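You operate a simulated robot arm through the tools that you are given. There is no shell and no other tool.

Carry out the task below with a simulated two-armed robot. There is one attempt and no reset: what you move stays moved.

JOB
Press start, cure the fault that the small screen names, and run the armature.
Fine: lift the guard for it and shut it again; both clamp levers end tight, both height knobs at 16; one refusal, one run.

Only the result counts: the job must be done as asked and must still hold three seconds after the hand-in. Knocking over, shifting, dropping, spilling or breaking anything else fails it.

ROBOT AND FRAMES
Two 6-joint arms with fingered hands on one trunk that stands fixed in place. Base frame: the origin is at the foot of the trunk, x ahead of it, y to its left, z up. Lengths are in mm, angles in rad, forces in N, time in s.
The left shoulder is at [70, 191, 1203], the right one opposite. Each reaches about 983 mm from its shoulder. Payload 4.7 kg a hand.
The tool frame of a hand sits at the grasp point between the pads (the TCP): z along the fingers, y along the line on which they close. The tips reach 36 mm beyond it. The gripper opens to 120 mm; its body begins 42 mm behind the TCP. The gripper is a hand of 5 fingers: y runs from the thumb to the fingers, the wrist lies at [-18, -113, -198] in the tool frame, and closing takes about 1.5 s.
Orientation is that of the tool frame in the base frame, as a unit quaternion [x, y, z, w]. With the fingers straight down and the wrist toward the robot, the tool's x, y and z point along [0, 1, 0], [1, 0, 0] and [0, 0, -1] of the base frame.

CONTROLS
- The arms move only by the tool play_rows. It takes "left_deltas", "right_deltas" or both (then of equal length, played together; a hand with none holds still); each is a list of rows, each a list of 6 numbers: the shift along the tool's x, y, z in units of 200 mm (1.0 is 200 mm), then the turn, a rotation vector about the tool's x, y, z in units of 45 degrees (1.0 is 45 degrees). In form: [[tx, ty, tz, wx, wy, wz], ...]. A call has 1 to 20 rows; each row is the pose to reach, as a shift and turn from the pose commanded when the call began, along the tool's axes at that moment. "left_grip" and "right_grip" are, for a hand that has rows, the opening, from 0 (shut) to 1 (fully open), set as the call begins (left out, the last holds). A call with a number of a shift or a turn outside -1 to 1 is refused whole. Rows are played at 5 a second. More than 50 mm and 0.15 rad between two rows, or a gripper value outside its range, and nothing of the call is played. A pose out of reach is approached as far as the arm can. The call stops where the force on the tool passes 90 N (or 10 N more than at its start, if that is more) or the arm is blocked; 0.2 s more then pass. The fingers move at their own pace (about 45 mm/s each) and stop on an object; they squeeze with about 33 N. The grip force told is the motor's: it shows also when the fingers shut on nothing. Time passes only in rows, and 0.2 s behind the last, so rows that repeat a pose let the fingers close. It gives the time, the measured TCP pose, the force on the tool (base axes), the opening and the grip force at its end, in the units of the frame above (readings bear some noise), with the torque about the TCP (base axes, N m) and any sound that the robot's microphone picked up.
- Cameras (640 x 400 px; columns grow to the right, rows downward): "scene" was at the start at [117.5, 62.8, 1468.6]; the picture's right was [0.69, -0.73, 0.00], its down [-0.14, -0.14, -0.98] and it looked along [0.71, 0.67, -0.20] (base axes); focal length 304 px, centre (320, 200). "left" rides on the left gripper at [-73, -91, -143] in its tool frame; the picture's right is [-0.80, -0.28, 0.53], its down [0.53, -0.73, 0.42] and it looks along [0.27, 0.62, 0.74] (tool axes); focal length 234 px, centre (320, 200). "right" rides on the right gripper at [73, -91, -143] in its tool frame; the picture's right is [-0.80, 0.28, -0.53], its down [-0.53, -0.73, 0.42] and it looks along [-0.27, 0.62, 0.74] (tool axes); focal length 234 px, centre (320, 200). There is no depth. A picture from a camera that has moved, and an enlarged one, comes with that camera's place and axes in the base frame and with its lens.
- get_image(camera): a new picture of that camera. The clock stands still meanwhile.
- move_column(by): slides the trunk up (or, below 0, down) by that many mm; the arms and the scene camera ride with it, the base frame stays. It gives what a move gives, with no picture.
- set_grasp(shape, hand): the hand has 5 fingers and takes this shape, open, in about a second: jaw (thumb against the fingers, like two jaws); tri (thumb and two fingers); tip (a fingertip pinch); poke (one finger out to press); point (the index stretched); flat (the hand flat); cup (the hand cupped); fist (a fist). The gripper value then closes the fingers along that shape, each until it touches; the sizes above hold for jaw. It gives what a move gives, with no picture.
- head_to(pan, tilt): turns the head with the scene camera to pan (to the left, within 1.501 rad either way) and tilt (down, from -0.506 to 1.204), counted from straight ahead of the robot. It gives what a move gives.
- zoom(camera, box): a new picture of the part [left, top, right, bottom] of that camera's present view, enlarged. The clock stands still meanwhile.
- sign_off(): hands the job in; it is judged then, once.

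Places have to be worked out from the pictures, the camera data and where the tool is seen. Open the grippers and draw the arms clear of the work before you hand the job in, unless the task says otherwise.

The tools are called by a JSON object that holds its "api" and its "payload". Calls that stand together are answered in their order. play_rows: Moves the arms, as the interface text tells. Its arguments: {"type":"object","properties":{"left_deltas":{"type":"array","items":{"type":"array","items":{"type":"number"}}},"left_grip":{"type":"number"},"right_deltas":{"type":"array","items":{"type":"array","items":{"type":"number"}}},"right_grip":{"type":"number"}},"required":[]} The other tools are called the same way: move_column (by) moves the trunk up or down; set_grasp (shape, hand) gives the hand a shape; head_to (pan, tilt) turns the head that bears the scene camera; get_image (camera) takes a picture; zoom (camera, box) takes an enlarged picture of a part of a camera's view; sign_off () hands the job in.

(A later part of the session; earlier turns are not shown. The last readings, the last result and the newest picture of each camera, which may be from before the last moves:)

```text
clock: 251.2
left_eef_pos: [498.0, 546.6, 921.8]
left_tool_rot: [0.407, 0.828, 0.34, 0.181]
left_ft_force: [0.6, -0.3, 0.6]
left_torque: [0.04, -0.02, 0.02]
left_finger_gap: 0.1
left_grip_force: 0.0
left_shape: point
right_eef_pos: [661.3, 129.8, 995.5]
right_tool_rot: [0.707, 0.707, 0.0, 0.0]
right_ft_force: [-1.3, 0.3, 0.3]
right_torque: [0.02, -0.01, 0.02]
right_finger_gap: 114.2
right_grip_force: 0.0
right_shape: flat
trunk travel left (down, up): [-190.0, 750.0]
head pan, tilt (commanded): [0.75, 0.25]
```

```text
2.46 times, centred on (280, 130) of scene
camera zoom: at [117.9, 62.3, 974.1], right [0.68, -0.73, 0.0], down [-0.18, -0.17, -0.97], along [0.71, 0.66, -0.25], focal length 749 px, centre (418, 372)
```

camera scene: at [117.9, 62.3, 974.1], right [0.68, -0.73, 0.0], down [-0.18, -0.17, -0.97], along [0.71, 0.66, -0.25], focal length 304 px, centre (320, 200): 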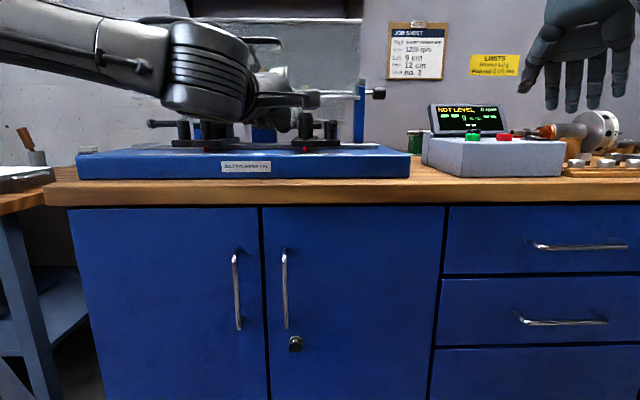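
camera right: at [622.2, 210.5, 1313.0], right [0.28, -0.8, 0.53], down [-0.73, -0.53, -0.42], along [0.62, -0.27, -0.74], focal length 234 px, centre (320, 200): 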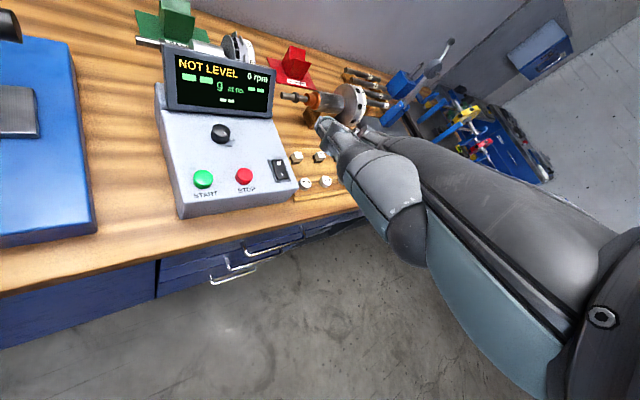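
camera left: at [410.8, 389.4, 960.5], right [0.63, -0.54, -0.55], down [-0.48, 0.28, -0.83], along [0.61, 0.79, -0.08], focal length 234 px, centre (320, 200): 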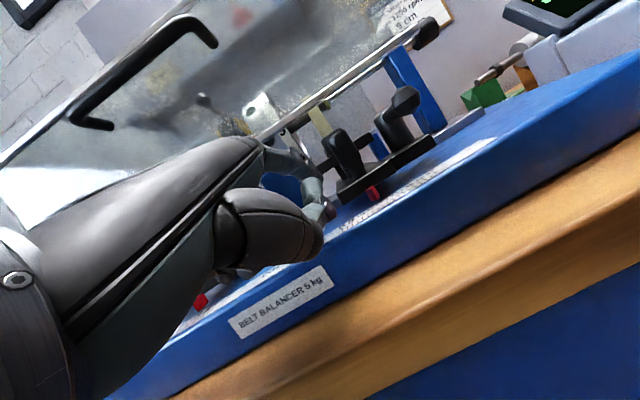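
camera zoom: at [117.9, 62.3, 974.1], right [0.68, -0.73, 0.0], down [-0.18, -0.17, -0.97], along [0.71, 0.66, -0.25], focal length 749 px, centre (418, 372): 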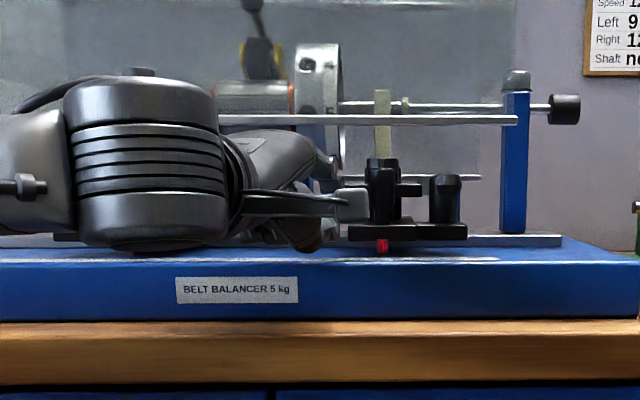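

The index is under the rail, left of the right slide handle. I push right in steps and read the force.

{"api": "play_rows", "payload": {"left_deltas": [[-0.026, 0.002, 0.003, 0, 0, 0], [-0.053, 0.0043, 0.0061, 0, 0, 0], [-0.079, 0.0064, 0.0092, 0, 0, 0], [-0.079, 0.0064, 0.0092, 0, 0, 0]]}}

{"api": "play_rows", "payload": {"left_deltas": [[-0.025, 0.002, 0.003, 0, 0, 0], [-0.05, 0.004, 0.006, 0, 0, 0], [-0.05, 0.004, 0.006, 0, 0, 0]]}}

{"api": "play_rows", "payload": {"left_deltas": [[-0.025, 0.002, 0.003, 0, 0, 0], [-0.05, 0.004, 0.006, 0, 0, 0], [-0.05, 0.004, 0.006, 0, 0, 0]]}}

{"api": "get_image", "payload": {"camera": "left"}}

{"api": "zoom", "payload": {"camera": "scene", "box": [200, 80, 400, 190]}}

```text
clock: 252.2
left_eef_pos: [508.6, 535.7, 923.9]
left_tool_rot: [0.406, 0.828, 0.34, 0.181]
left_ft_force: [-0.3, -0.6, -0.1]
left_torque: [0.01, -0.02, 0.0]
left_finger_gap: 0.1
left_grip_force: 0.1
left_shape: point
right_eef_pos: [661.4, 129.6, 994.9]
right_tool_rot: [0.707, 0.707, 0.0, 0.0]
right_ft_force: [-0.7, 0.0, 0.3]
right_torque: [0.02, 0.01, -0.02]
right_finger_gap: 114.3
right_grip_force: 0.1
right_shape: flat
trunk travel left (down, up): [-190.0, 750.0]
head pan, tilt (commanded): [0.75, 0.25]
```

```text
clock: 253.0
left_eef_pos: [515.4, 528.6, 924.0]
left_tool_rot: [0.407, 0.828, 0.34, 0.181]
left_ft_force: [-2.1, 0.5, 0.3]
left_torque: [-0.07, -0.12, 0.19]
left_finger_gap: 114.2
left_grip_force: 0.2
left_shape: point
right_eef_pos: [661.0, 130.3, 996.3]
right_tool_rot: [0.707, 0.707, 0.0, 0.001]
right_ft_force: [-0.5, -0.4, -0.2]
right_torque: [0.0, -0.02, -0.01]
right_finger_gap: 114.1
right_grip_force: 0.0
right_shape: flat
trunk travel left (down, up): [-190.0, 750.0]
head pan, tilt (commanded): [0.75, 0.25]
```

```text
clock: 253.8
left_eef_pos: [521.5, 522.5, 924.2]
left_tool_rot: [0.405, 0.829, 0.34, 0.181]
left_ft_force: [-8.3, 9.2, 0.1]
left_torque: [-0.37, -0.33, 0.69]
left_finger_gap: 114.2
left_grip_force: 0.1
left_shape: point
right_eef_pos: [661.2, 132.2, 996.3]
right_tool_rot: [0.706, 0.708, -0.001, 0.001]
right_ft_force: [0.2, -0.2, 0.2]
right_torque: [0.01, 0.01, -0.01]
right_finger_gap: 114.1
right_grip_force: 0.1
right_shape: flat
trunk travel left (down, up): [-190.0, 750.0]
head pan, tilt (commanded): [0.75, 0.25]
```

```text
taken
camera left: at [434.0, 365.3, 962.3], right [0.64, -0.54, -0.55], down [-0.48, 0.28, -0.83], along [0.6, 0.79, -0.08], focal length 234 px, centre (320, 200)
```

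left: 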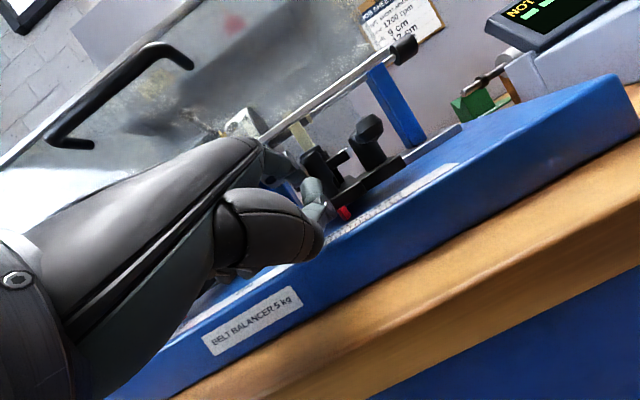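

```text
3.20 times, centred on (300, 135) of scene
camera zoom: at [116.9, 63.5, 974.1], right [0.68, -0.73, 0.0], down [-0.18, -0.17, -0.97], along [0.71, 0.66, -0.25], focal length 973 px, centre (384, 408)
```

zoom: 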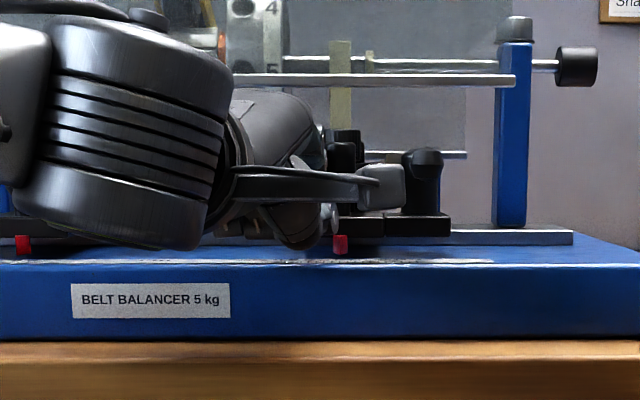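

12.4 N now and the red pointer has not moved. I push 8 mm more.

{"api": "play_rows", "payload": {"left_deltas": [[-0.02, 0.0016, 0.0023, 0, 0, 0], [-0.04, 0.0032, 0.0046, 0, 0, 0], [-0.04, 0.0032, 0.0046, 0, 0, 0]]}}

{"api": "zoom", "payload": {"camera": "scene", "box": [200, 80, 400, 190]}}

{"api": "play_rows", "payload": {"left_deltas": [[-0.02, 0.0016, 0.0023, 0, 0, 0], [-0.04, 0.0032, 0.0046, 0, 0, 0], [-0.04, 0.0032, 0.0046, 0, 0, 0]]}}

{"api": "zoom", "payload": {"camera": "scene", "box": [200, 80, 400, 190]}}

{"api": "zoom", "payload": {"camera": "left", "box": [270, 100, 470, 240]}}

```text
clock: 254.6
left_eef_pos: [525.0, 517.6, 924.6]
left_tool_rot: [0.405, 0.828, 0.341, 0.183]
left_ft_force: [-18.3, 16.3, -0.3]
left_torque: [-0.68, -0.71, 1.41]
left_finger_gap: 114.4
left_grip_force: 0.1
left_shape: point
right_eef_pos: [659.7, 131.0, 995.9]
right_tool_rot: [0.708, 0.707, 0.0, 0.001]
right_ft_force: [-1.1, -0.3, -0.3]
right_torque: [-0.03, 0.0, -0.01]
right_finger_gap: 113.9
right_grip_force: 0.1
right_shape: flat
trunk travel left (down, up): [-190.0, 750.0]
head pan, tilt (commanded): [0.75, 0.25]
```

```text
3.20 times, centred on (300, 135) of scene
camera zoom: at [115.8, 64.4, 974.2], right [0.68, -0.73, 0.0], down [-0.18, -0.17, -0.97], along [0.71, 0.66, -0.25], focal length 973 px, centre (384, 408)
```

zoom: 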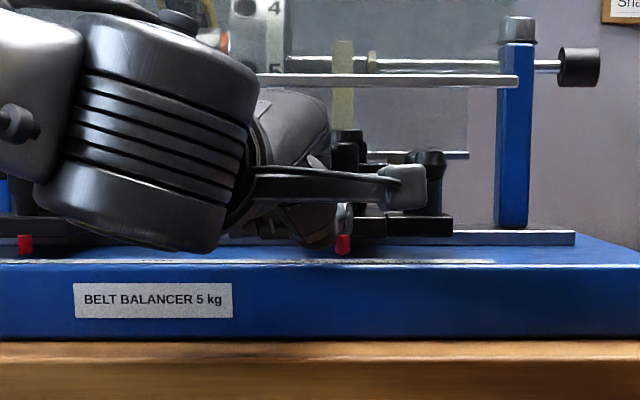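

```text
clock: 255.4
left_eef_pos: [531.3, 512.8, 923.1]
left_tool_rot: [0.404, 0.829, 0.341, 0.182]
left_ft_force: [-23.7, 19.9, -2.3]
left_torque: [-0.91, -0.87, 1.87]
left_finger_gap: 114.1
left_grip_force: 0.1
left_shape: point
right_eef_pos: [658.7, 132.9, 997.2]
right_tool_rot: [0.707, 0.707, -0.001, 0.002]
right_ft_force: [0.1, 0.2, 0.3]
right_torque: [0.0, 0.0, 0.0]
right_finger_gap: 114.1
right_grip_force: 0.1
right_shape: flat
trunk travel left (down, up): [-190.0, 750.0]
head pan, tilt (commanded): [0.75, 0.25]
```

```text
3.20 times, centred on (300, 135) of scene
camera zoom: at [115.5, 64.9, 974.2], right [0.68, -0.73, 0.0], down [-0.18, -0.17, -0.97], along [0.71, 0.66, -0.25], focal length 973 px, centre (384, 408)
```

zoom: 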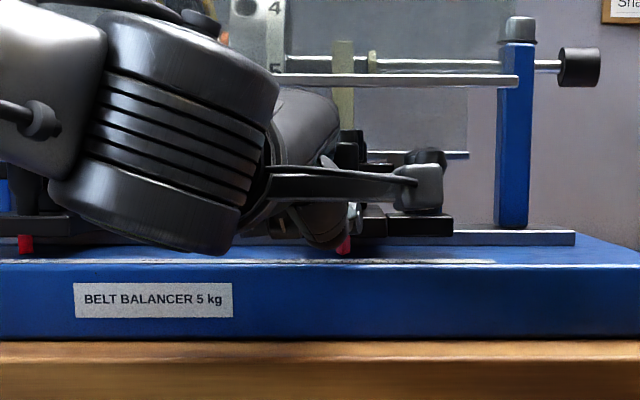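

```text
2.86 times, centred on (370, 170) of left
camera zoom: at [443.4, 355.4, 962.4], right [0.64, -0.54, -0.55], down [-0.48, 0.28, -0.83], along [0.6, 0.79, -0.08], focal length 669 px, centre (177, 286)
```

zoom: 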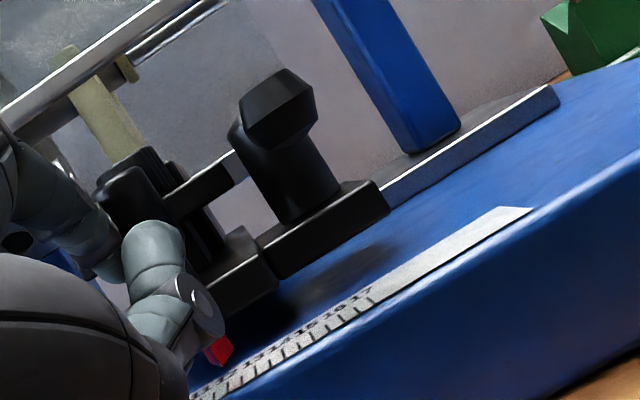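

At 31 N the right pedestal still has not moved relative to the left one: both clamps are tight. I withdraw the finger to the left, back, and then raise the trunk.

{"api": "play_rows", "payload": {"left_deltas": [[0.05, -0.004, -0.006, 0, 0, 0], [0.12, -0.01, -0.014, 0, 0, 0], [0.2, -0.016, -0.023, 0, 0, 0], [0.17, -0.1, -0.12, 0, 0, 0], [0.14, -0.19, -0.21, 0, 0, 0], [0.12, -0.28, -0.3, 0, 0, 0], [0.1, -0.34, -0.36, 0, 0, 0], [0.1, -0.34, -0.36, 0, 0, 0]]}}

{"api": "get_image", "payload": {"camera": "left"}}

{"api": "get_image", "payload": {"camera": "scene"}}

```text
clock: 257.2
left_eef_pos: [443.7, 464.4, 923.9]
left_tool_rot: [0.407, 0.828, 0.34, 0.181]
left_ft_force: [0.4, -0.3, -0.8]
left_torque: [-0.01, 0.0, 0.02]
left_finger_gap: 0.2
left_grip_force: 0.1
left_shape: point
right_eef_pos: [662.4, 129.4, 994.0]
right_tool_rot: [0.707, 0.707, 0.0, 0.0]
right_ft_force: [0.4, 1.1, -0.1]
right_torque: [-0.02, 0.06, 0.02]
right_finger_gap: 114.3
right_grip_force: 0.2
right_shape: flat
trunk travel left (down, up): [-190.0, 750.0]
head pan, tilt (commanded): [0.75, 0.25]
```

```text
taken
camera left: at [356.3, 307.1, 962.6], right [0.63, -0.54, -0.55], down [-0.48, 0.28, -0.83], along [0.61, 0.79, -0.08], focal length 234 px, centre (320, 200)
```

left: 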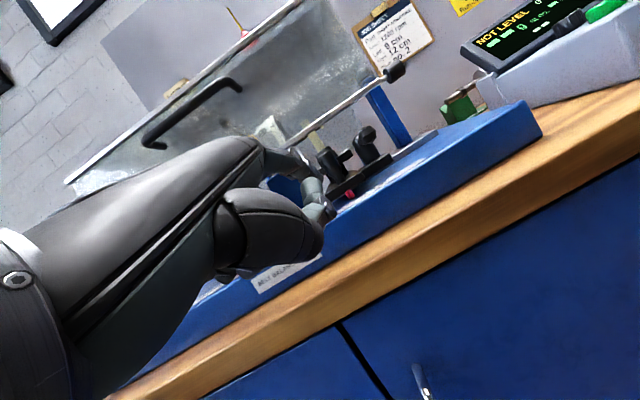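

```text
taken
camera scene: at [118.0, 62.5, 974.0], right [0.68, -0.73, 0.0], down [-0.18, -0.17, -0.97], along [0.71, 0.66, -0.25], focal length 304 px, centre (320, 200)
```

scene: 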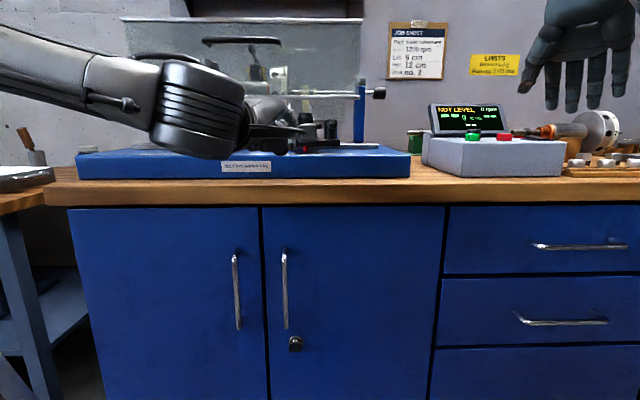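

The left hand is clear. I raise the trunk by 310 to the height used for pressing START, and set the right hand to point.

{"api": "move_column", "payload": {"by": 310}}

{"api": "set_grasp", "payload": {"shape": "point", "hand": "right"}}

{"api": "head_to", "payload": {"pan": 0.4, "tilt": 0.5}}

{"api": "get_image", "payload": {"camera": "scene"}}

{"api": "get_image", "payload": {"camera": "right"}}

```text
clock: 260.3
left_eef_pos: [443.3, 464.6, 1234.7]
left_tool_rot: [0.407, 0.829, 0.339, 0.181]
left_ft_force: [0.3, 0.1, 0.5]
left_torque: [0.02, 0.02, 0.03]
left_finger_gap: 0.1
left_grip_force: 0.0
left_shape: point
right_eef_pos: [662.7, 130.5, 1305.0]
right_tool_rot: [0.707, 0.707, 0.001, 0.0]
right_ft_force: [1.0, -0.7, -0.7]
right_torque: [0.0, -0.03, 0.02]
right_finger_gap: 114.2
right_grip_force: 0.0
right_shape: flat
trunk travel left (down, up): [-500.0, 440.0]
head pan, tilt (commanded): [0.75, 0.25]
```

```text
clock: 261.2
left_eef_pos: [442.8, 465.0, 1233.3]
left_tool_rot: [0.407, 0.828, 0.34, 0.181]
left_ft_force: [0.1, 0.3, -0.1]
left_torque: [-0.03, 0.0, 0.0]
left_finger_gap: 0.2
left_grip_force: 0.1
left_shape: point
right_eef_pos: [661.8, 128.8, 1306.4]
right_tool_rot: [0.708, 0.707, 0.0, 0.0]
right_ft_force: [-0.3, -0.4, 0.9]
right_torque: [-0.02, 0.01, 0.01]
right_finger_gap: 0.2
right_grip_force: 0.2
right_shape: point
trunk travel left (down, up): [-500.0, 440.0]
head pan, tilt (commanded): [0.75, 0.25]
```

```text
clock: 262.0
left_eef_pos: [443.0, 464.7, 1233.1]
left_tool_rot: [0.406, 0.829, 0.34, 0.181]
left_ft_force: [-0.6, -0.2, 0.6]
left_torque: [-0.02, 0.01, 0.02]
left_finger_gap: 0.0
left_grip_force: 0.0
left_shape: point
right_eef_pos: [661.8, 129.6, 1304.9]
right_tool_rot: [0.707, 0.707, 0.0, 0.0]
right_ft_force: [0.3, -0.4, 0.7]
right_torque: [0.01, 0.0, -0.04]
right_finger_gap: 0.1
right_grip_force: 0.1
right_shape: point
trunk travel left (down, up): [-500.0, 440.0]
head pan, tilt (commanded): [0.4, 0.499]
```

```text
taken
camera scene: at [133.5, 34.2, 1261.0], right [0.39, -0.92, 0.0], down [-0.44, -0.19, -0.88], along [0.81, 0.34, -0.48], focal length 304 px, centre (320, 200)
```

scene: 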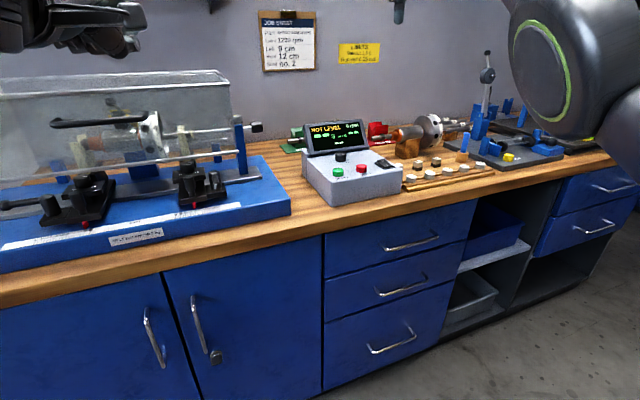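

```text
taken
camera right: at [571.6, 203.8, 1448.1], right [0.28, -0.8, 0.53], down [-0.73, -0.53, -0.42], along [0.62, -0.27, -0.74], focal length 234 px, centre (320, 200)
```

right: 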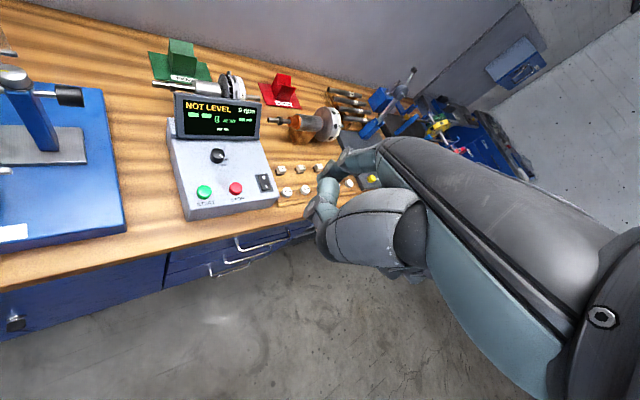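

The control box is where it was. I bring the right hand over START again along the earlier route.

{"api": "play_rows", "payload": {"right_deltas": [[0.09, 0.06, 0.14, 0, 0, 0], [0.18, 0.12, 0.28, 0, 0, 0], [0.27, 0.18, 0.43, 0, 0, 0], [0.37, 0.24, 0.57, 0, 0, 0], [0.46, 0.3, 0.71, 0, 0, 0], [0.55, 0.36, 0.86, 0, 0, 0], [0.643, 0.423, 1.0, 0, 0, 0], [0.643, 0.423, 1.0, 0, 0, 0]]}}

{"api": "get_image", "payload": {"camera": "right"}}

```text
clock: 263.8
left_eef_pos: [444.8, 464.3, 1234.7]
left_tool_rot: [0.408, 0.828, 0.34, 0.182]
left_ft_force: [0.1, -0.4, -0.5]
left_torque: [0.04, 0.03, 0.02]
left_finger_gap: 0.0
left_grip_force: 0.1
left_shape: point
right_eef_pos: [735.1, 236.1, 1100.0]
right_tool_rot: [0.708, 0.706, -0.001, -0.002]
right_ft_force: [-0.2, -0.9, -0.2]
right_torque: [0.03, 0.0, -0.03]
right_finger_gap: 0.0
right_grip_force: 0.1
right_shape: point
right hand out of reach, approached as far as the arm can: row 6, 7, 8
trunk travel left (down, up): [-500.0, 440.0]
head pan, tilt (commanded): [0.4, 0.499]
```

```text
taken
camera right: at [646.6, 310.2, 1243.9], right [0.28, -0.8, 0.52], down [-0.74, -0.53, -0.42], along [0.62, -0.27, -0.74], focal length 234 px, centre (320, 200)
```

right: 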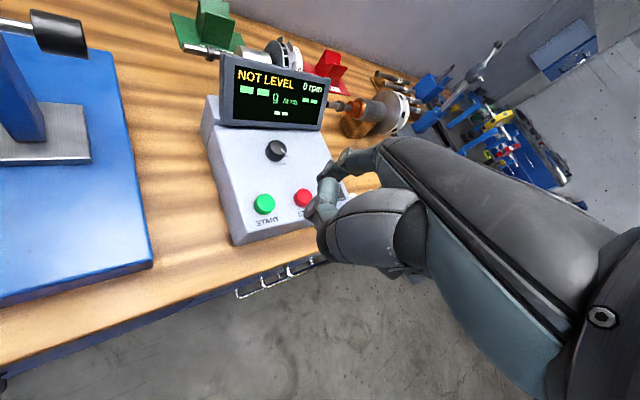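

I move the last 25 mm across and 100 mm down, leaving the tip some 20 mm above START.

{"api": "play_rows", "payload": {"right_deltas": [[0.06, 0.03, 0.1, 0, 0, 0], [0.1115, 0.0575, 0.25, 0, 0, 0], [0.1115, 0.0575, 0.4, 0, 0, 0], [0.1115, 0.0575, 0.5, 0, 0, 0], [0.1115, 0.0575, 0.5, 0, 0, 0]]}}

{"api": "zoom", "payload": {"camera": "scene", "box": [310, 130, 370, 190]}}

{"api": "zoom", "payload": {"camera": "right", "box": [270, 130, 400, 230]}}

```text
clock: 265.0
left_eef_pos: [442.9, 464.0, 1235.5]
left_tool_rot: [0.406, 0.828, 0.341, 0.18]
left_ft_force: [-2.1, -0.4, -0.2]
left_torque: [0.0, -0.02, 0.02]
left_finger_gap: 0.3
left_grip_force: 0.1
left_shape: point
right_eef_pos: [752.7, 254.8, 1001.7]
right_tool_rot: [0.711, 0.703, 0.0, -0.002]
right_ft_force: [-0.1, 0.1, -0.6]
right_torque: [0.01, -0.03, -0.02]
right_finger_gap: 0.0
right_grip_force: 0.1
right_shape: point
right hand out of reach, approached as far as the arm can: row 1, 2
trunk travel left (down, up): [-500.0, 440.0]
head pan, tilt (commanded): [0.4, 0.499]
```

```text
6.67 times, centred on (340, 160) of scene
camera zoom: at [133.2, 34.0, 1261.0], right [0.39, -0.92, 0.0], down [-0.44, -0.19, -0.88], along [0.81, 0.34, -0.48], focal length 2028 px, centre (187, 467)
```

zoom: 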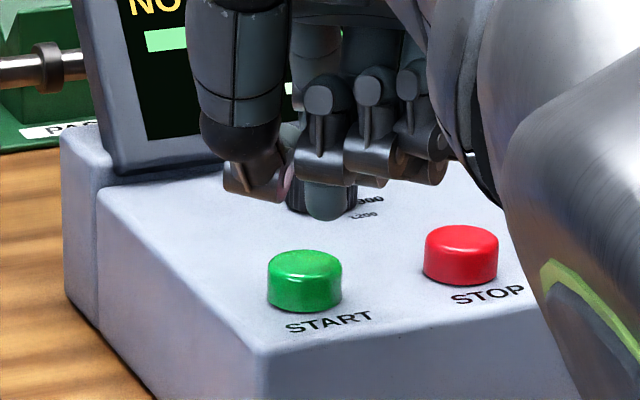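

```text
4.00 times, centred on (335, 180) of right
camera zoom: at [664.1, 328.8, 1145.5], right [0.27, -0.81, 0.52], down [-0.74, -0.52, -0.42], along [0.61, -0.27, -0.74], focal length 937 px, centre (260, 280)
```

zoom: 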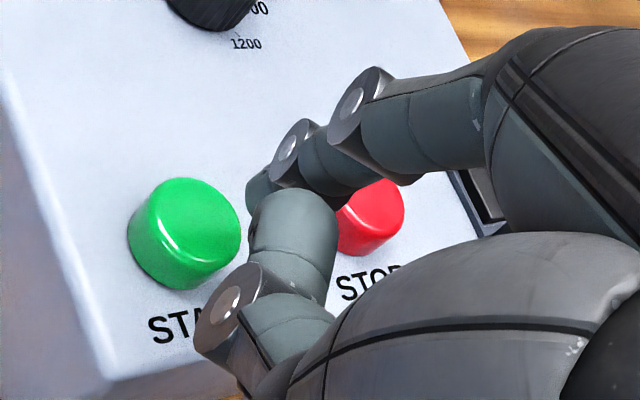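

The tip must move about 6 mm left-back. I also check the speed knob's setting with a zoom.

{"api": "zoom", "payload": {"camera": "right", "box": [280, 100, 360, 160]}}

{"api": "play_rows", "payload": {"right_deltas": [[0.017, -0.029, 0, 0, 0, 0], [0.017, -0.029, 0.03, 0, 0, 0], [0.017, -0.029, 0.055, 0, 0, 0], [0.017, -0.029, 0.055, 0, 0, 0]]}}

{"api": "zoom", "payload": {"camera": "scene", "box": [310, 130, 370, 190]}}

{"api": "zoom", "payload": {"camera": "right", "box": [270, 130, 400, 230]}}

```text
6.67 times, centred on (320, 130) of right
camera zoom: at [664.1, 328.8, 1145.5], right [0.27, -0.81, 0.52], down [-0.74, -0.52, -0.42], along [0.61, -0.27, -0.74], focal length 1561 px, centre (320, 667)
```

zoom: 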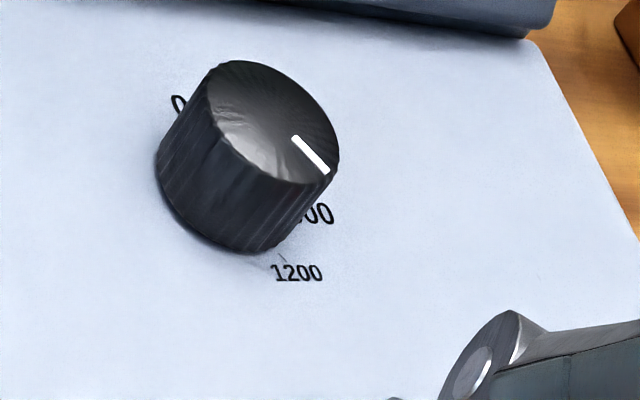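

```text
clock: 266.0
left_eef_pos: [443.6, 464.4, 1234.9]
left_tool_rot: [0.406, 0.828, 0.341, 0.181]
left_ft_force: [-0.8, 0.0, 0.1]
left_torque: [-0.02, 0.0, 0.02]
left_finger_gap: 0.0
left_grip_force: 0.1
left_shape: point
right_eef_pos: [752.7, 256.7, 997.1]
right_tool_rot: [0.713, 0.701, 0.001, -0.002]
right_ft_force: [-0.7, -0.8, 0.5]
right_torque: [-0.01, 0.04, -0.01]
right_finger_gap: 0.1
right_grip_force: 0.0
right_shape: point
right hand out of reach, approached as far as the arm can: row 2, 3, 4
trunk travel left (down, up): [-500.0, 440.0]
head pan, tilt (commanded): [0.4, 0.499]
```

```text
6.67 times, centred on (340, 160) of scene
camera zoom: at [133.5, 34.2, 1260.9], right [0.39, -0.92, 0.0], down [-0.44, -0.19, -0.88], along [0.81, 0.34, -0.48], focal length 2028 px, centre (187, 467)
```

zoom: 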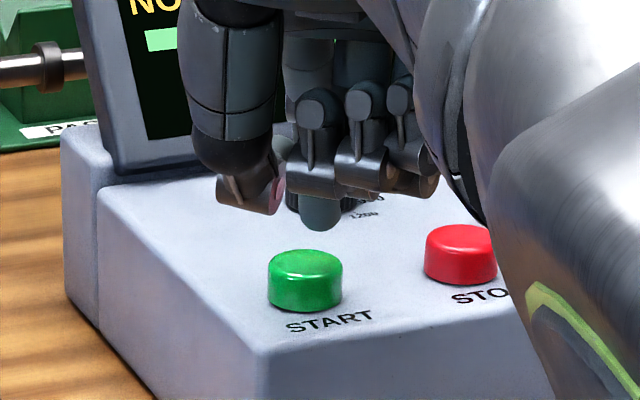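

```text
4.00 times, centred on (335, 180) of right
camera zoom: at [663.9, 331.9, 1140.3], right [0.27, -0.81, 0.52], down [-0.74, -0.52, -0.43], along [0.61, -0.27, -0.74], focal length 937 px, centre (260, 280)
```

zoom: 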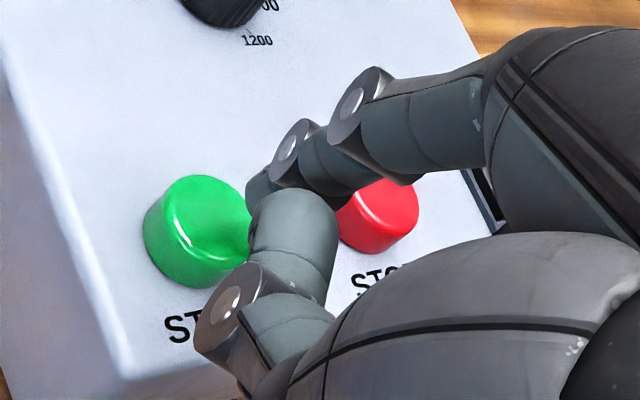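

The speed knob stands at 1200, as the job sheet asks. The fingertip is about 9 mm too far back, so I raise the hand, shift it toward me and come down again.

{"api": "play_rows", "payload": {"right_deltas": [[0, 0, -0.1, 0, 0, 0], [-0.02, -0.05, -0.2, 0, 0, 0.01], [-0.05, -0.1, -0.3, 0, 0, 0.02], [-0.05, -0.12, -0.3, 0, 0, 0.02], [-0.05, -0.12, -0.3, 0, 0, 0.02]]}}

{"api": "get_image", "payload": {"camera": "right"}}

```text
clock: 267.4
left_eef_pos: [445.1, 464.4, 1234.5]
left_tool_rot: [0.406, 0.828, 0.341, 0.181]
left_ft_force: [-0.6, -1.0, 0.3]
left_torque: [0.02, 0.02, -0.01]
left_finger_gap: 0.0
left_grip_force: 0.2
left_shape: point
right_eef_pos: [745.6, 238.6, 1022.6]
right_tool_rot: [0.725, 0.688, -0.018, -0.022]
right_ft_force: [0.1, 0.2, -0.3]
right_torque: [0.01, -0.01, -0.02]
right_finger_gap: 0.0
right_grip_force: 0.0
right_shape: point
right hand out of reach, approached as far as the arm can: row 1, 3, 4, 5
trunk travel left (down, up): [-500.0, 440.0]
head pan, tilt (commanded): [0.4, 0.499]
stopped in row 5 (right hand): the arm was blocked; the commanded pose is now the measured one
```

```text
taken
camera right: at [667.8, 316.8, 1171.1], right [0.27, -0.82, 0.5], down [-0.78, -0.49, -0.38], along [0.56, -0.29, -0.77], focal length 234 px, centre (320, 200)
```

right: 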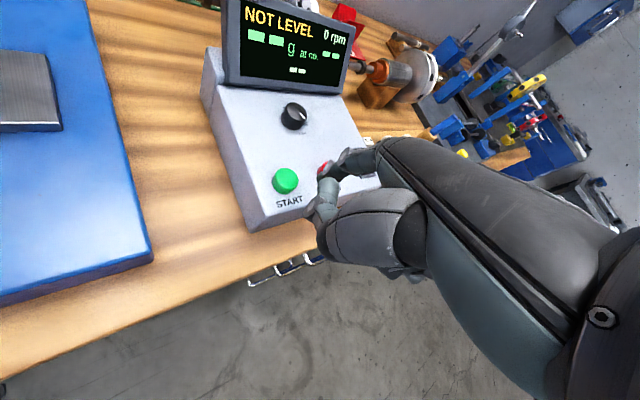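

The arm reports being blocked; I look at the scene before moving on.

{"api": "head_to", "payload": {"pan": 0.3, "tilt": 0.2}}

{"api": "get_image", "payload": {"camera": "scene"}}

{"api": "get_image", "payload": {"camera": "left"}}

```text
clock: 268.2
left_eef_pos: [444.1, 464.6, 1235.1]
left_tool_rot: [0.406, 0.828, 0.34, 0.181]
left_ft_force: [-0.6, -0.2, -0.1]
left_torque: [0.01, 0.02, 0.01]
left_finger_gap: 0.2
left_grip_force: 0.1
left_shape: point
right_eef_pos: [744.0, 241.7, 1023.8]
right_tool_rot: [0.724, 0.689, -0.017, -0.022]
right_ft_force: [0.0, 0.2, -0.6]
right_torque: [0.02, -0.02, -0.01]
right_finger_gap: 0.0
right_grip_force: 0.1
right_shape: point
trunk travel left (down, up): [-500.0, 440.0]
head pan, tilt (commanded): [0.3, 0.201]
```

```text
taken
camera scene: at [138.7, 26.4, 1288.5], right [0.3, -0.96, 0.0], down [-0.19, -0.06, -0.98], along [0.94, 0.29, -0.2], focal length 304 px, centre (320, 200)
```

scene: 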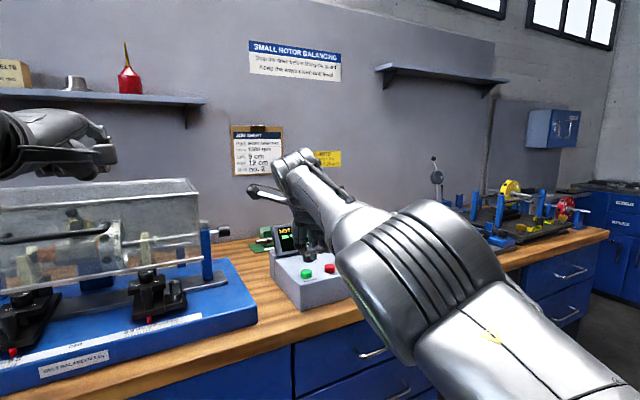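

```text
taken
camera left: at [356.4, 307.3, 1272.8], right [0.63, -0.54, -0.55], down [-0.48, 0.28, -0.83], along [0.61, 0.79, -0.08], focal length 234 px, centre (320, 200)
```

left: 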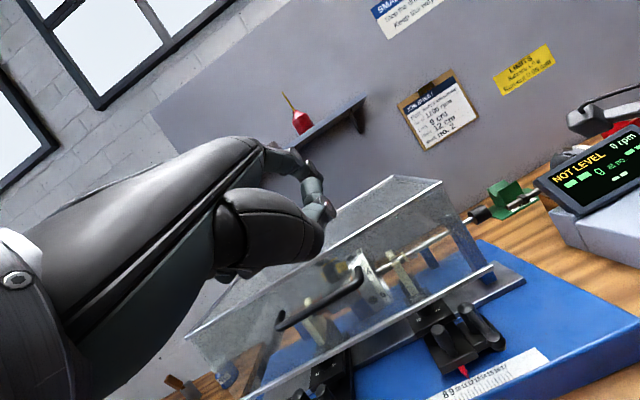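

No collision is visible; the right arm is simply at an awkward limit. I'll press START with the left hand instead, which reaches it easily; first I draw the right arm up and back out of the way.

{"api": "play_rows", "payload": {"right_deltas": [[0, -0.02, -0.15, 0, 0, 0], [-0.05, -0.1, -0.3, 0, 0, 0], [-0.1, -0.22, -0.42, 0, 0, 0], [-0.18, -0.34, -0.5, 0, 0, 0], [-0.26, -0.46, -0.58, 0, 0, 0], [-0.34, -0.58, -0.64, 0, 0, 0], [-0.42, -0.7, -0.7, 0, 0, 0], [-0.42, -0.7, -0.7, 0, 0, 0]]}}

{"api": "get_image", "payload": {"camera": "scene"}}

```text
clock: 270.0
left_eef_pos: [444.7, 464.8, 1234.6]
left_tool_rot: [0.407, 0.828, 0.341, 0.181]
left_ft_force: [0.4, -0.5, -1.2]
left_torque: [0.02, 0.03, 0.0]
left_finger_gap: 0.0
left_grip_force: 0.0
left_shape: point
right_eef_pos: [658.0, 207.6, 1188.8]
right_tool_rot: [0.721, 0.692, -0.017, -0.019]
right_ft_force: [-1.5, 0.5, 0.2]
right_torque: [-0.01, 0.03, 0.03]
right_finger_gap: 0.0
right_grip_force: 0.0
right_shape: point
right hand out of reach, approached as far as the arm can: row 1, 5, 6, 7, 8
trunk travel left (down, up): [-500.0, 440.0]
head pan, tilt (commanded): [0.3, 0.201]
```

```text
taken
camera scene: at [139.4, 26.5, 1288.5], right [0.3, -0.96, 0.0], down [-0.19, -0.06, -0.98], along [0.94, 0.29, -0.2], focal length 304 px, centre (320, 200)
```

scene: 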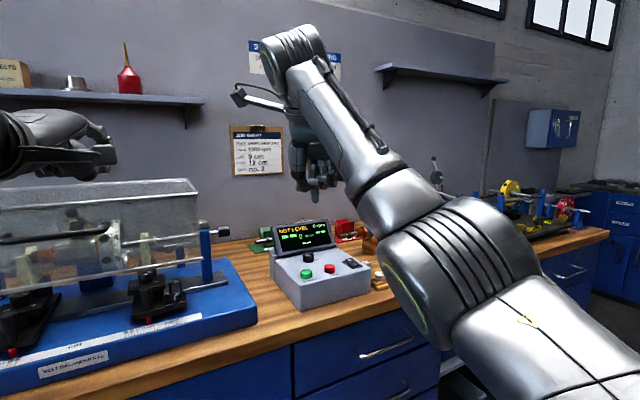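

I move the right hand further right to clear the box for the left hand.

{"api": "play_rows", "payload": {"right_deltas": [[-0.18, -0.04, -0.05, 0, 0, 0], [-0.36, -0.08, -0.1, 0, 0, 0], [-0.54, -0.12, -0.15, 0, 0, 0], [-0.72, -0.16, -0.2, 0, 0, 0], [-0.9, -0.2, -0.25, 0, 0, 0], [-0.9, -0.2, -0.25, 0, 0, 0]]}}

{"api": "get_image", "payload": {"camera": "scene"}}

```text
clock: 271.4
left_eef_pos: [444.1, 465.5, 1233.9]
left_tool_rot: [0.407, 0.828, 0.34, 0.182]
left_ft_force: [0.7, 0.2, -0.8]
left_torque: [0.0, 0.0, -0.04]
left_finger_gap: 0.0
left_grip_force: 0.1
left_shape: point
right_eef_pos: [695.0, 88.4, 1286.0]
right_tool_rot: [0.722, 0.691, -0.017, -0.019]
right_ft_force: [-0.7, 0.8, -0.3]
right_torque: [0.01, 0.02, -0.01]
right_finger_gap: 0.0
right_grip_force: 0.0
right_shape: point
right hand out of reach, approached as far as the arm can: row 1, 2, 3, 4, 5, 6
trunk travel left (down, up): [-500.0, 440.0]
head pan, tilt (commanded): [0.3, 0.201]
```

```text
taken
camera scene: at [138.9, 27.2, 1288.5], right [0.3, -0.96, 0.0], down [-0.19, -0.06, -0.98], along [0.94, 0.29, -0.2], focal length 304 px, centre (320, 200)
```

scene: 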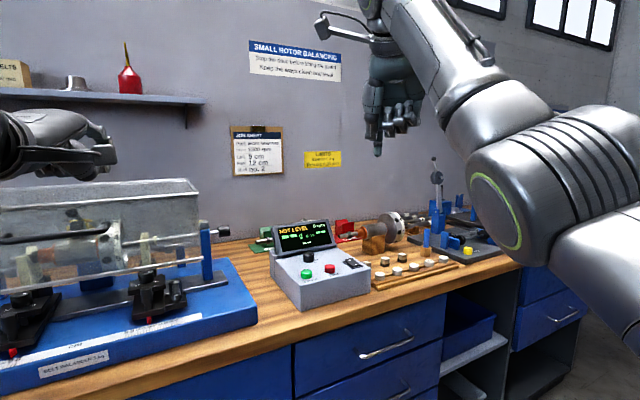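

The right arm is clear. I now level the left hand (fingers down) before taking it across to START.

{"api": "play_rows", "payload": {"left_deltas": [[0, 0.015, -0.015, 0.14, 0, 0], [0, 0.03, -0.03, 0.28, 0, 0], [0, 0.045, -0.045, 0.43, 0, 0], [0, 0.06, -0.06, 0.57, 0, 0], [0, 0.075, -0.075, 0.71, 0, 0], [0, 0.09, -0.09, 0.86, 0, 0], [0, 0.105, -0.105, 1.0, 0, 0], [0, 0.105, -0.105, 1.0, 0, 0]]}}

{"api": "get_image", "payload": {"camera": "left"}}

```text
clock: 273.2
left_eef_pos: [425.6, 488.2, 1246.3]
left_tool_rot: [0.445, 0.895, -0.003, 0.012]
left_ft_force: [-0.3, -1.0, 0.2]
left_torque: [-0.01, -0.01, 0.05]
left_finger_gap: 0.1
left_grip_force: 0.2
left_shape: point
left hand out of reach, approached as far as the arm can: row 3, 4, 5, 6, 7, 8
right_eef_pos: [694.8, 86.6, 1284.9]
right_tool_rot: [0.722, 0.692, -0.016, -0.021]
right_ft_force: [-0.2, -1.2, 0.1]
right_torque: [-0.01, 0.0, 0.01]
right_finger_gap: 0.0
right_grip_force: 0.1
right_shape: point
trunk travel left (down, up): [-500.0, 440.0]
head pan, tilt (commanded): [0.3, 0.201]
```

```text
taken
camera left: at [396.0, 377.0, 1392.5], right [0.27, -0.82, -0.51], down [-0.9, -0.02, -0.44], along [0.35, 0.57, -0.74], focal length 234 px, centre (320, 200)
```

left: 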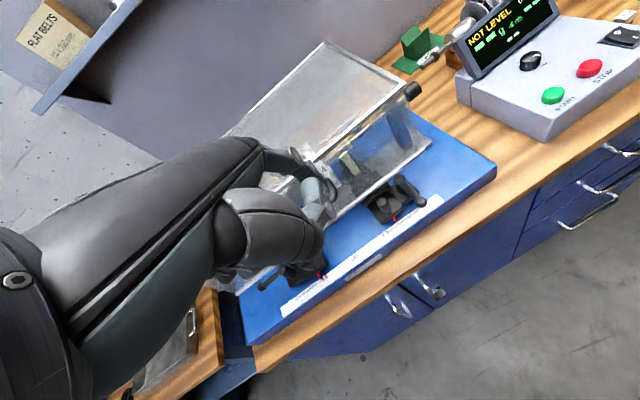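

Now I move the left hand toward the control box while turning it to the right.

{"api": "play_rows", "payload": {"left_deltas": [[-0.16, 0.061, 0.0, 0, 0, 0.1], [-0.32, 0.122, 0.0, 0, 0, 0.2], [-0.48, 0.183, 0.0, 0, 0, 0.3], [-0.64, 0.245, 0.02, 0, 0, 0.4], [-0.8, 0.306, 0.05, 0, 0, 0.5], [-0.956, 0.367, 0.08, 0, 0, 0.6], [-0.956, 0.367, 0.08, 0, 0, 0.6]]}}

{"api": "get_image", "payload": {"camera": "left"}}

{"api": "get_image", "payload": {"camera": "scene"}}

```text
clock: 274.8
left_eef_pos: [521.2, 473.1, 1191.9]
left_tool_rot: [0.643, 0.766, 0.0, 0.013]
left_ft_force: [0.1, -0.7, -0.6]
left_torque: [0.0, -0.03, 0.03]
left_finger_gap: 0.1
left_grip_force: 0.0
left_shape: point
left hand out of reach, approached as far as the arm can: row 1, 2, 3, 4, 5, 6, 7
right_eef_pos: [693.7, 86.8, 1285.3]
right_tool_rot: [0.722, 0.692, -0.017, -0.021]
right_ft_force: [-0.7, 0.1, 0.0]
right_torque: [-0.02, -0.05, 0.0]
right_finger_gap: 0.1
right_grip_force: 0.0
right_shape: point
trunk travel left (down, up): [-500.0, 440.0]
head pan, tilt (commanded): [0.3, 0.201]
```

```text
taken
camera left: at [443.2, 388.4, 1336.4], right [-0.12, -0.85, -0.51], down [-0.81, 0.39, -0.45], along [0.58, 0.36, -0.73], focal length 234 px, centre (320, 200)
```

left: 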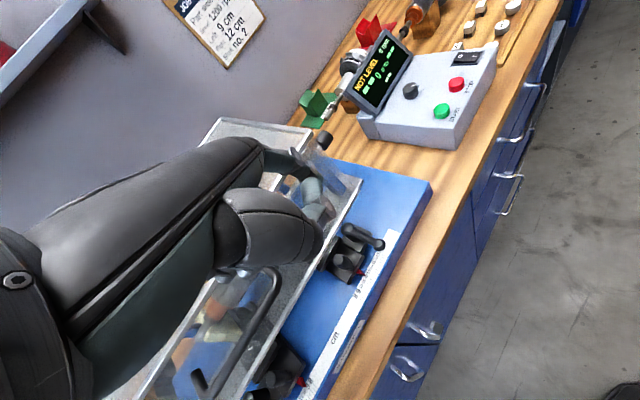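

```text
taken
camera scene: at [138.3, 26.1, 1288.7], right [0.3, -0.96, 0.0], down [-0.19, -0.06, -0.98], along [0.94, 0.29, -0.2], focal length 304 px, centre (320, 200)
```

scene: 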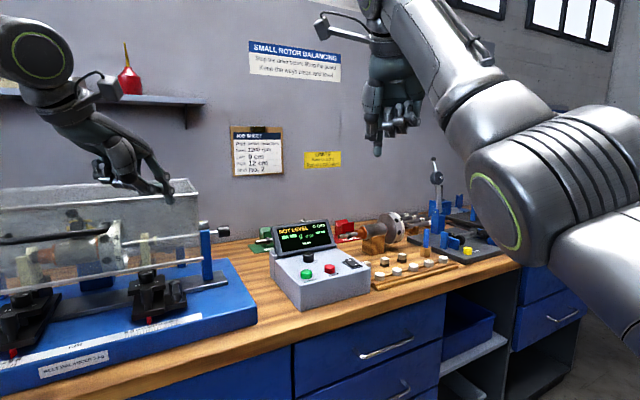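

The hand hovers close above the guard's edge without contact. I lift it first, then continue outward to the right toward the box.

{"api": "play_rows", "payload": {"left_deltas": [[0, 0, -0.12, 0, 0, 0], [-0.05, 0.05, -0.2, 0, 0, 0], [-0.2, 0.17, -0.2, 0, 0, 0], [-0.35, 0.29, -0.2, 0, 0, 0], [-0.5, 0.41, -0.18, 0, 0, 0], [-0.64, 0.53, -0.15, 0, 0, 0], [-0.78, 0.65, -0.12, 0, 0, 0], [-0.909, 0.7485, -0.1, 0, 0, 0], [-0.909, 0.7485, -0.1, 0, 0, 0]]}}

{"api": "get_image", "payload": {"camera": "left"}}

{"api": "get_image", "payload": {"camera": "scene"}}

```text
clock: 276.8
left_eef_pos: [532.3, 467.2, 1160.7]
left_tool_rot: [0.642, 0.767, 0.0, 0.012]
left_ft_force: [0.6, -0.1, -1.0]
left_torque: [-0.02, 0.02, 0.02]
left_finger_gap: 0.0
left_grip_force: 0.0
left_shape: point
left hand out of reach, approached as far as the arm can: row 1, 2, 3, 4, 5, 6, 7, 8, 9
right_eef_pos: [695.4, 86.7, 1285.4]
right_tool_rot: [0.721, 0.692, -0.017, -0.02]
right_ft_force: [0.7, 0.3, 0.5]
right_torque: [-0.03, 0.01, 0.03]
right_finger_gap: 0.2
right_grip_force: 0.1
right_shape: point
trunk travel left (down, up): [-500.0, 440.0]
head pan, tilt (commanded): [0.3, 0.201]
```

```text
taken
camera left: at [454.2, 382.7, 1304.7], right [-0.12, -0.85, -0.51], down [-0.81, 0.39, -0.45], along [0.58, 0.36, -0.73], focal length 234 px, centre (320, 200)
```

left: 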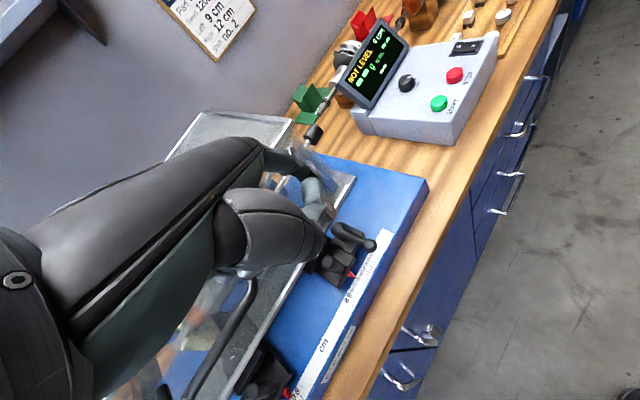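

```text
taken
camera scene: at [138.9, 26.3, 1288.6], right [0.3, -0.96, 0.0], down [-0.19, -0.06, -0.98], along [0.94, 0.29, -0.2], focal length 304 px, centre (320, 200)
```

scene: 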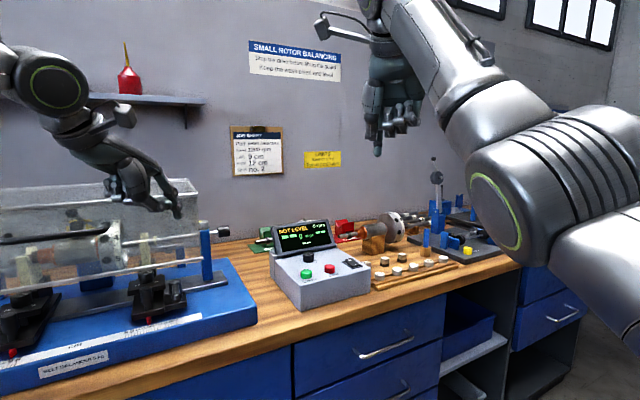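

The arm is stuck at a joint limit near the guard. I back out: straight up in small steps while turning the hand left again.

{"api": "play_rows", "payload": {"left_deltas": [[0, -0.05, -0.05, 0, 0, -0.08], [0, -0.1, -0.12, 0, 0, -0.16], [0, -0.15, -0.2, 0, 0, -0.24], [0, -0.2, -0.28, 0, 0, -0.32], [0, -0.2, -0.28, 0, 0, -0.32]]}}

{"api": "get_image", "payload": {"camera": "scene"}}

```text
clock: 278.0
left_eef_pos: [474.6, 470.1, 1208.1]
left_tool_rot: [0.541, 0.841, -0.002, 0.012]
left_ft_force: [0.3, -0.2, -0.1]
left_torque: [-0.02, 0.04, 0.01]
left_finger_gap: 0.0
left_grip_force: 0.1
left_shape: point
left hand out of reach, approached as far as the arm can: row 3, 4, 5
right_eef_pos: [695.4, 87.2, 1285.0]
right_tool_rot: [0.721, 0.692, -0.017, -0.019]
right_ft_force: [-0.6, -0.1, -0.3]
right_torque: [0.03, 0.03, -0.03]
right_finger_gap: 0.0
right_grip_force: 0.1
right_shape: point
trunk travel left (down, up): [-500.0, 440.0]
head pan, tilt (commanded): [0.3, 0.201]
```

```text
taken
camera scene: at [139.4, 26.3, 1288.5], right [0.3, -0.96, 0.0], down [-0.19, -0.06, -0.98], along [0.94, 0.29, -0.2], focal length 304 px, centre (320, 200)
```

scene: 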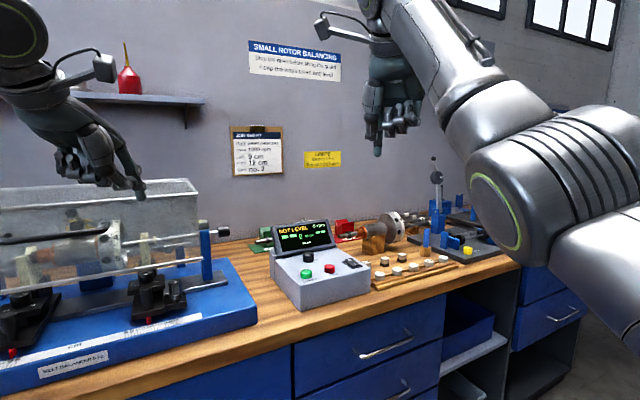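

The left arm is free again but unsuited for the box. I return to the right arm, first restoring its original stance and exact orientation before retracing the route that worked.

{"api": "play_rows", "payload": {"right_deltas": [[0.06, 0, 0.07, -0.016, -0.001, -0.013], [0.12, 0, 0.14, -0.033, -0.002, -0.027], [0.19, 0, 0.21, -0.05, -0.004, -0.04], [0.25, 0, 0.29, -0.066, -0.005, -0.054], [0.25, 0, 0.29, -0.066, -0.005, -0.054]]}}

{"api": "get_image", "payload": {"camera": "scene"}}

```text
clock: 279.2
left_eef_pos: [475.3, 469.0, 1207.9]
left_tool_rot: [0.54, 0.841, -0.001, 0.012]
left_ft_force: [0.3, -0.1, 0.3]
left_torque: [0.02, -0.05, 0.01]
left_finger_gap: 0.0
left_grip_force: 0.0
left_shape: point
right_eef_pos: [694.4, 136.3, 1232.9]
right_tool_rot: [0.707, 0.707, 0.0, 0.0]
right_ft_force: [0.7, 0.5, 0.7]
right_torque: [0.03, -0.01, -0.03]
right_finger_gap: 0.0
right_grip_force: 0.0
right_shape: point
trunk travel left (down, up): [-500.0, 440.0]
head pan, tilt (commanded): [0.3, 0.201]
```

```text
taken
camera scene: at [138.4, 25.9, 1288.7], right [0.3, -0.96, 0.0], down [-0.19, -0.06, -0.98], along [0.94, 0.29, -0.2], focal length 304 px, centre (320, 200)
```

scene: 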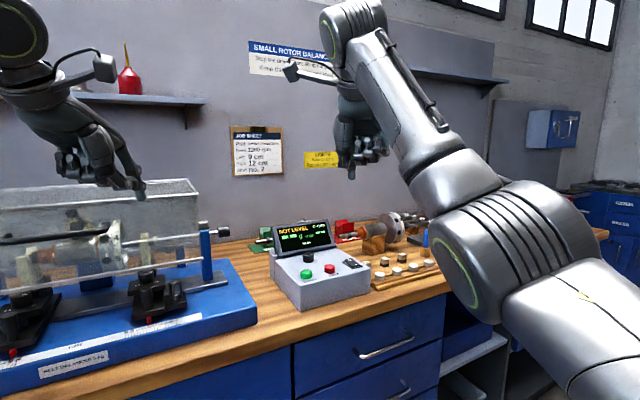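

The right arm is back in its original stance. I replay the very first approach toward START.

{"api": "play_rows", "payload": {"right_deltas": [[0.1, 0.04, 0.16, 0, 0, 0], [0.2, 0.08, 0.33, 0, 0, 0], [0.3, 0.12, 0.5, 0, 0, 0], [0.4, 0.16, 0.67, 0, 0, 0], [0.5, 0.21, 0.84, 0, 0, 0], [0.61, 0.26, 1.0, 0, 0, 0], [0.61, 0.26, 1.0, 0, 0, 0]]}}

{"api": "get_image", "payload": {"camera": "right"}}

```text
clock: 280.8
left_eef_pos: [474.1, 469.8, 1207.3]
left_tool_rot: [0.541, 0.841, -0.001, 0.012]
left_ft_force: [0.7, -0.6, 1.4]
left_torque: [-0.01, -0.02, -0.02]
left_finger_gap: 0.0
left_grip_force: 0.1
left_shape: point
right_eef_pos: [744.2, 257.2, 1030.2]
right_tool_rot: [0.707, 0.707, 0.0, 0.0]
right_ft_force: [0.1, 0.5, -0.1]
right_torque: [0.01, 0.03, 0.02]
right_finger_gap: 0.1
right_grip_force: 0.0
right_shape: point
trunk travel left (down, up): [-500.0, 440.0]
head pan, tilt (commanded): [0.3, 0.201]
```

```text
taken
camera right: at [654.2, 330.5, 1173.2], right [0.28, -0.8, 0.52], down [-0.73, -0.53, -0.43], along [0.62, -0.27, -0.74], focal length 234 px, centre (320, 200)
```

right: 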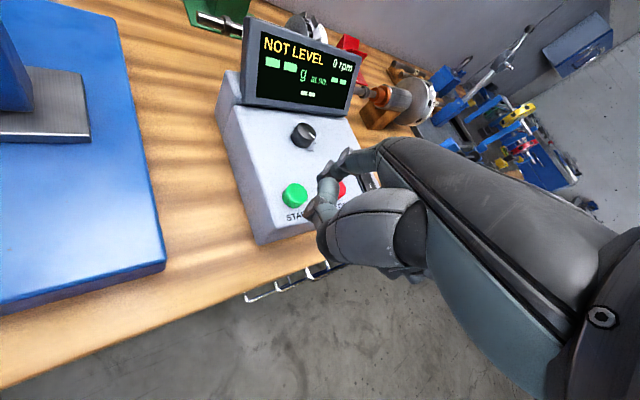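

It works this time: (744, 257, 1030) without limits. I lower 40 mm to just above the button and verify.

{"api": "play_rows", "payload": {"right_deltas": [[0.005, 0.0125, 0.07, 0, 0, 0], [0.005, 0.0125, 0.14, 0, 0, 0], [0.005, 0.0125, 0.2, 0, 0, 0], [0.005, 0.0125, 0.2, 0, 0, 0]]}}

{"api": "head_to", "payload": {"pan": 0.4, "tilt": 0.5}}

{"api": "zoom", "payload": {"camera": "scene", "box": [310, 130, 370, 190]}}

{"api": "zoom", "payload": {"camera": "right", "box": [270, 130, 400, 230]}}

```text
clock: 281.8
left_eef_pos: [474.9, 469.8, 1207.7]
left_tool_rot: [0.541, 0.841, -0.001, 0.013]
left_ft_force: [0.6, 1.0, -0.3]
left_torque: [-0.02, 0.02, 0.01]
left_finger_gap: 0.2
left_grip_force: 0.1
left_shape: point
right_eef_pos: [747.6, 257.2, 991.0]
right_tool_rot: [0.707, 0.708, 0.0, 0.0]
right_ft_force: [0.7, -0.4, -0.6]
right_torque: [0.03, 0.04, -0.01]
right_finger_gap: 0.0
right_grip_force: 0.0
right_shape: point
trunk travel left (down, up): [-500.0, 440.0]
head pan, tilt (commanded): [0.3, 0.201]
```

```text
clock: 282.6
left_eef_pos: [475.5, 470.6, 1208.9]
left_tool_rot: [0.541, 0.841, -0.002, 0.013]
left_ft_force: [0.2, 0.2, -0.6]
left_torque: [-0.02, 0.04, 0.02]
left_finger_gap: 0.0
left_grip_force: 0.0
left_shape: point
right_eef_pos: [747.9, 257.4, 990.9]
right_tool_rot: [0.707, 0.707, 0.0, 0.0]
right_ft_force: [0.4, 0.0, 0.0]
right_torque: [-0.01, -0.02, -0.02]
right_finger_gap: 0.0
right_grip_force: 0.0
right_shape: point
trunk travel left (down, up): [-500.0, 440.0]
head pan, tilt (commanded): [0.4, 0.499]
```

```text
6.67 times, centred on (340, 160) of scene
camera zoom: at [133.6, 34.1, 1261.0], right [0.39, -0.92, 0.0], down [-0.44, -0.19, -0.88], along [0.81, 0.34, -0.48], focal length 2028 px, centre (187, 467)
```

zoom: 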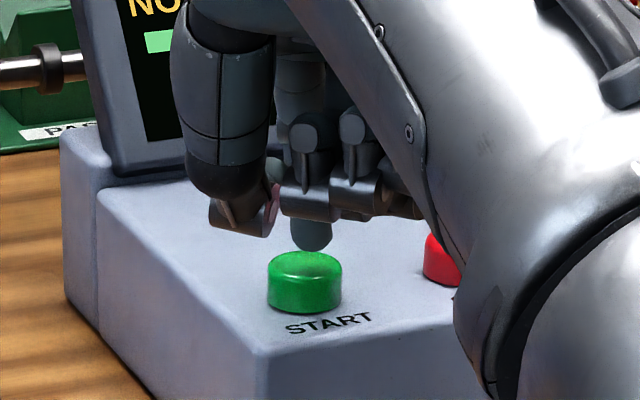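

```text
4.00 times, centred on (335, 180) of right
camera zoom: at [657.7, 331.3, 1133.5], right [0.28, -0.8, 0.53], down [-0.73, -0.53, -0.42], along [0.62, -0.27, -0.74], focal length 937 px, centre (260, 280)
```

zoom: 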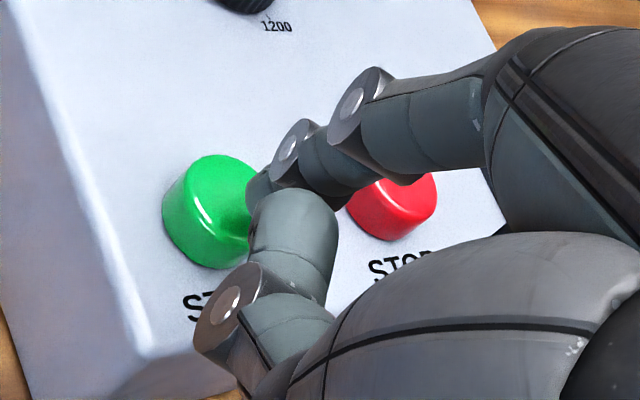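

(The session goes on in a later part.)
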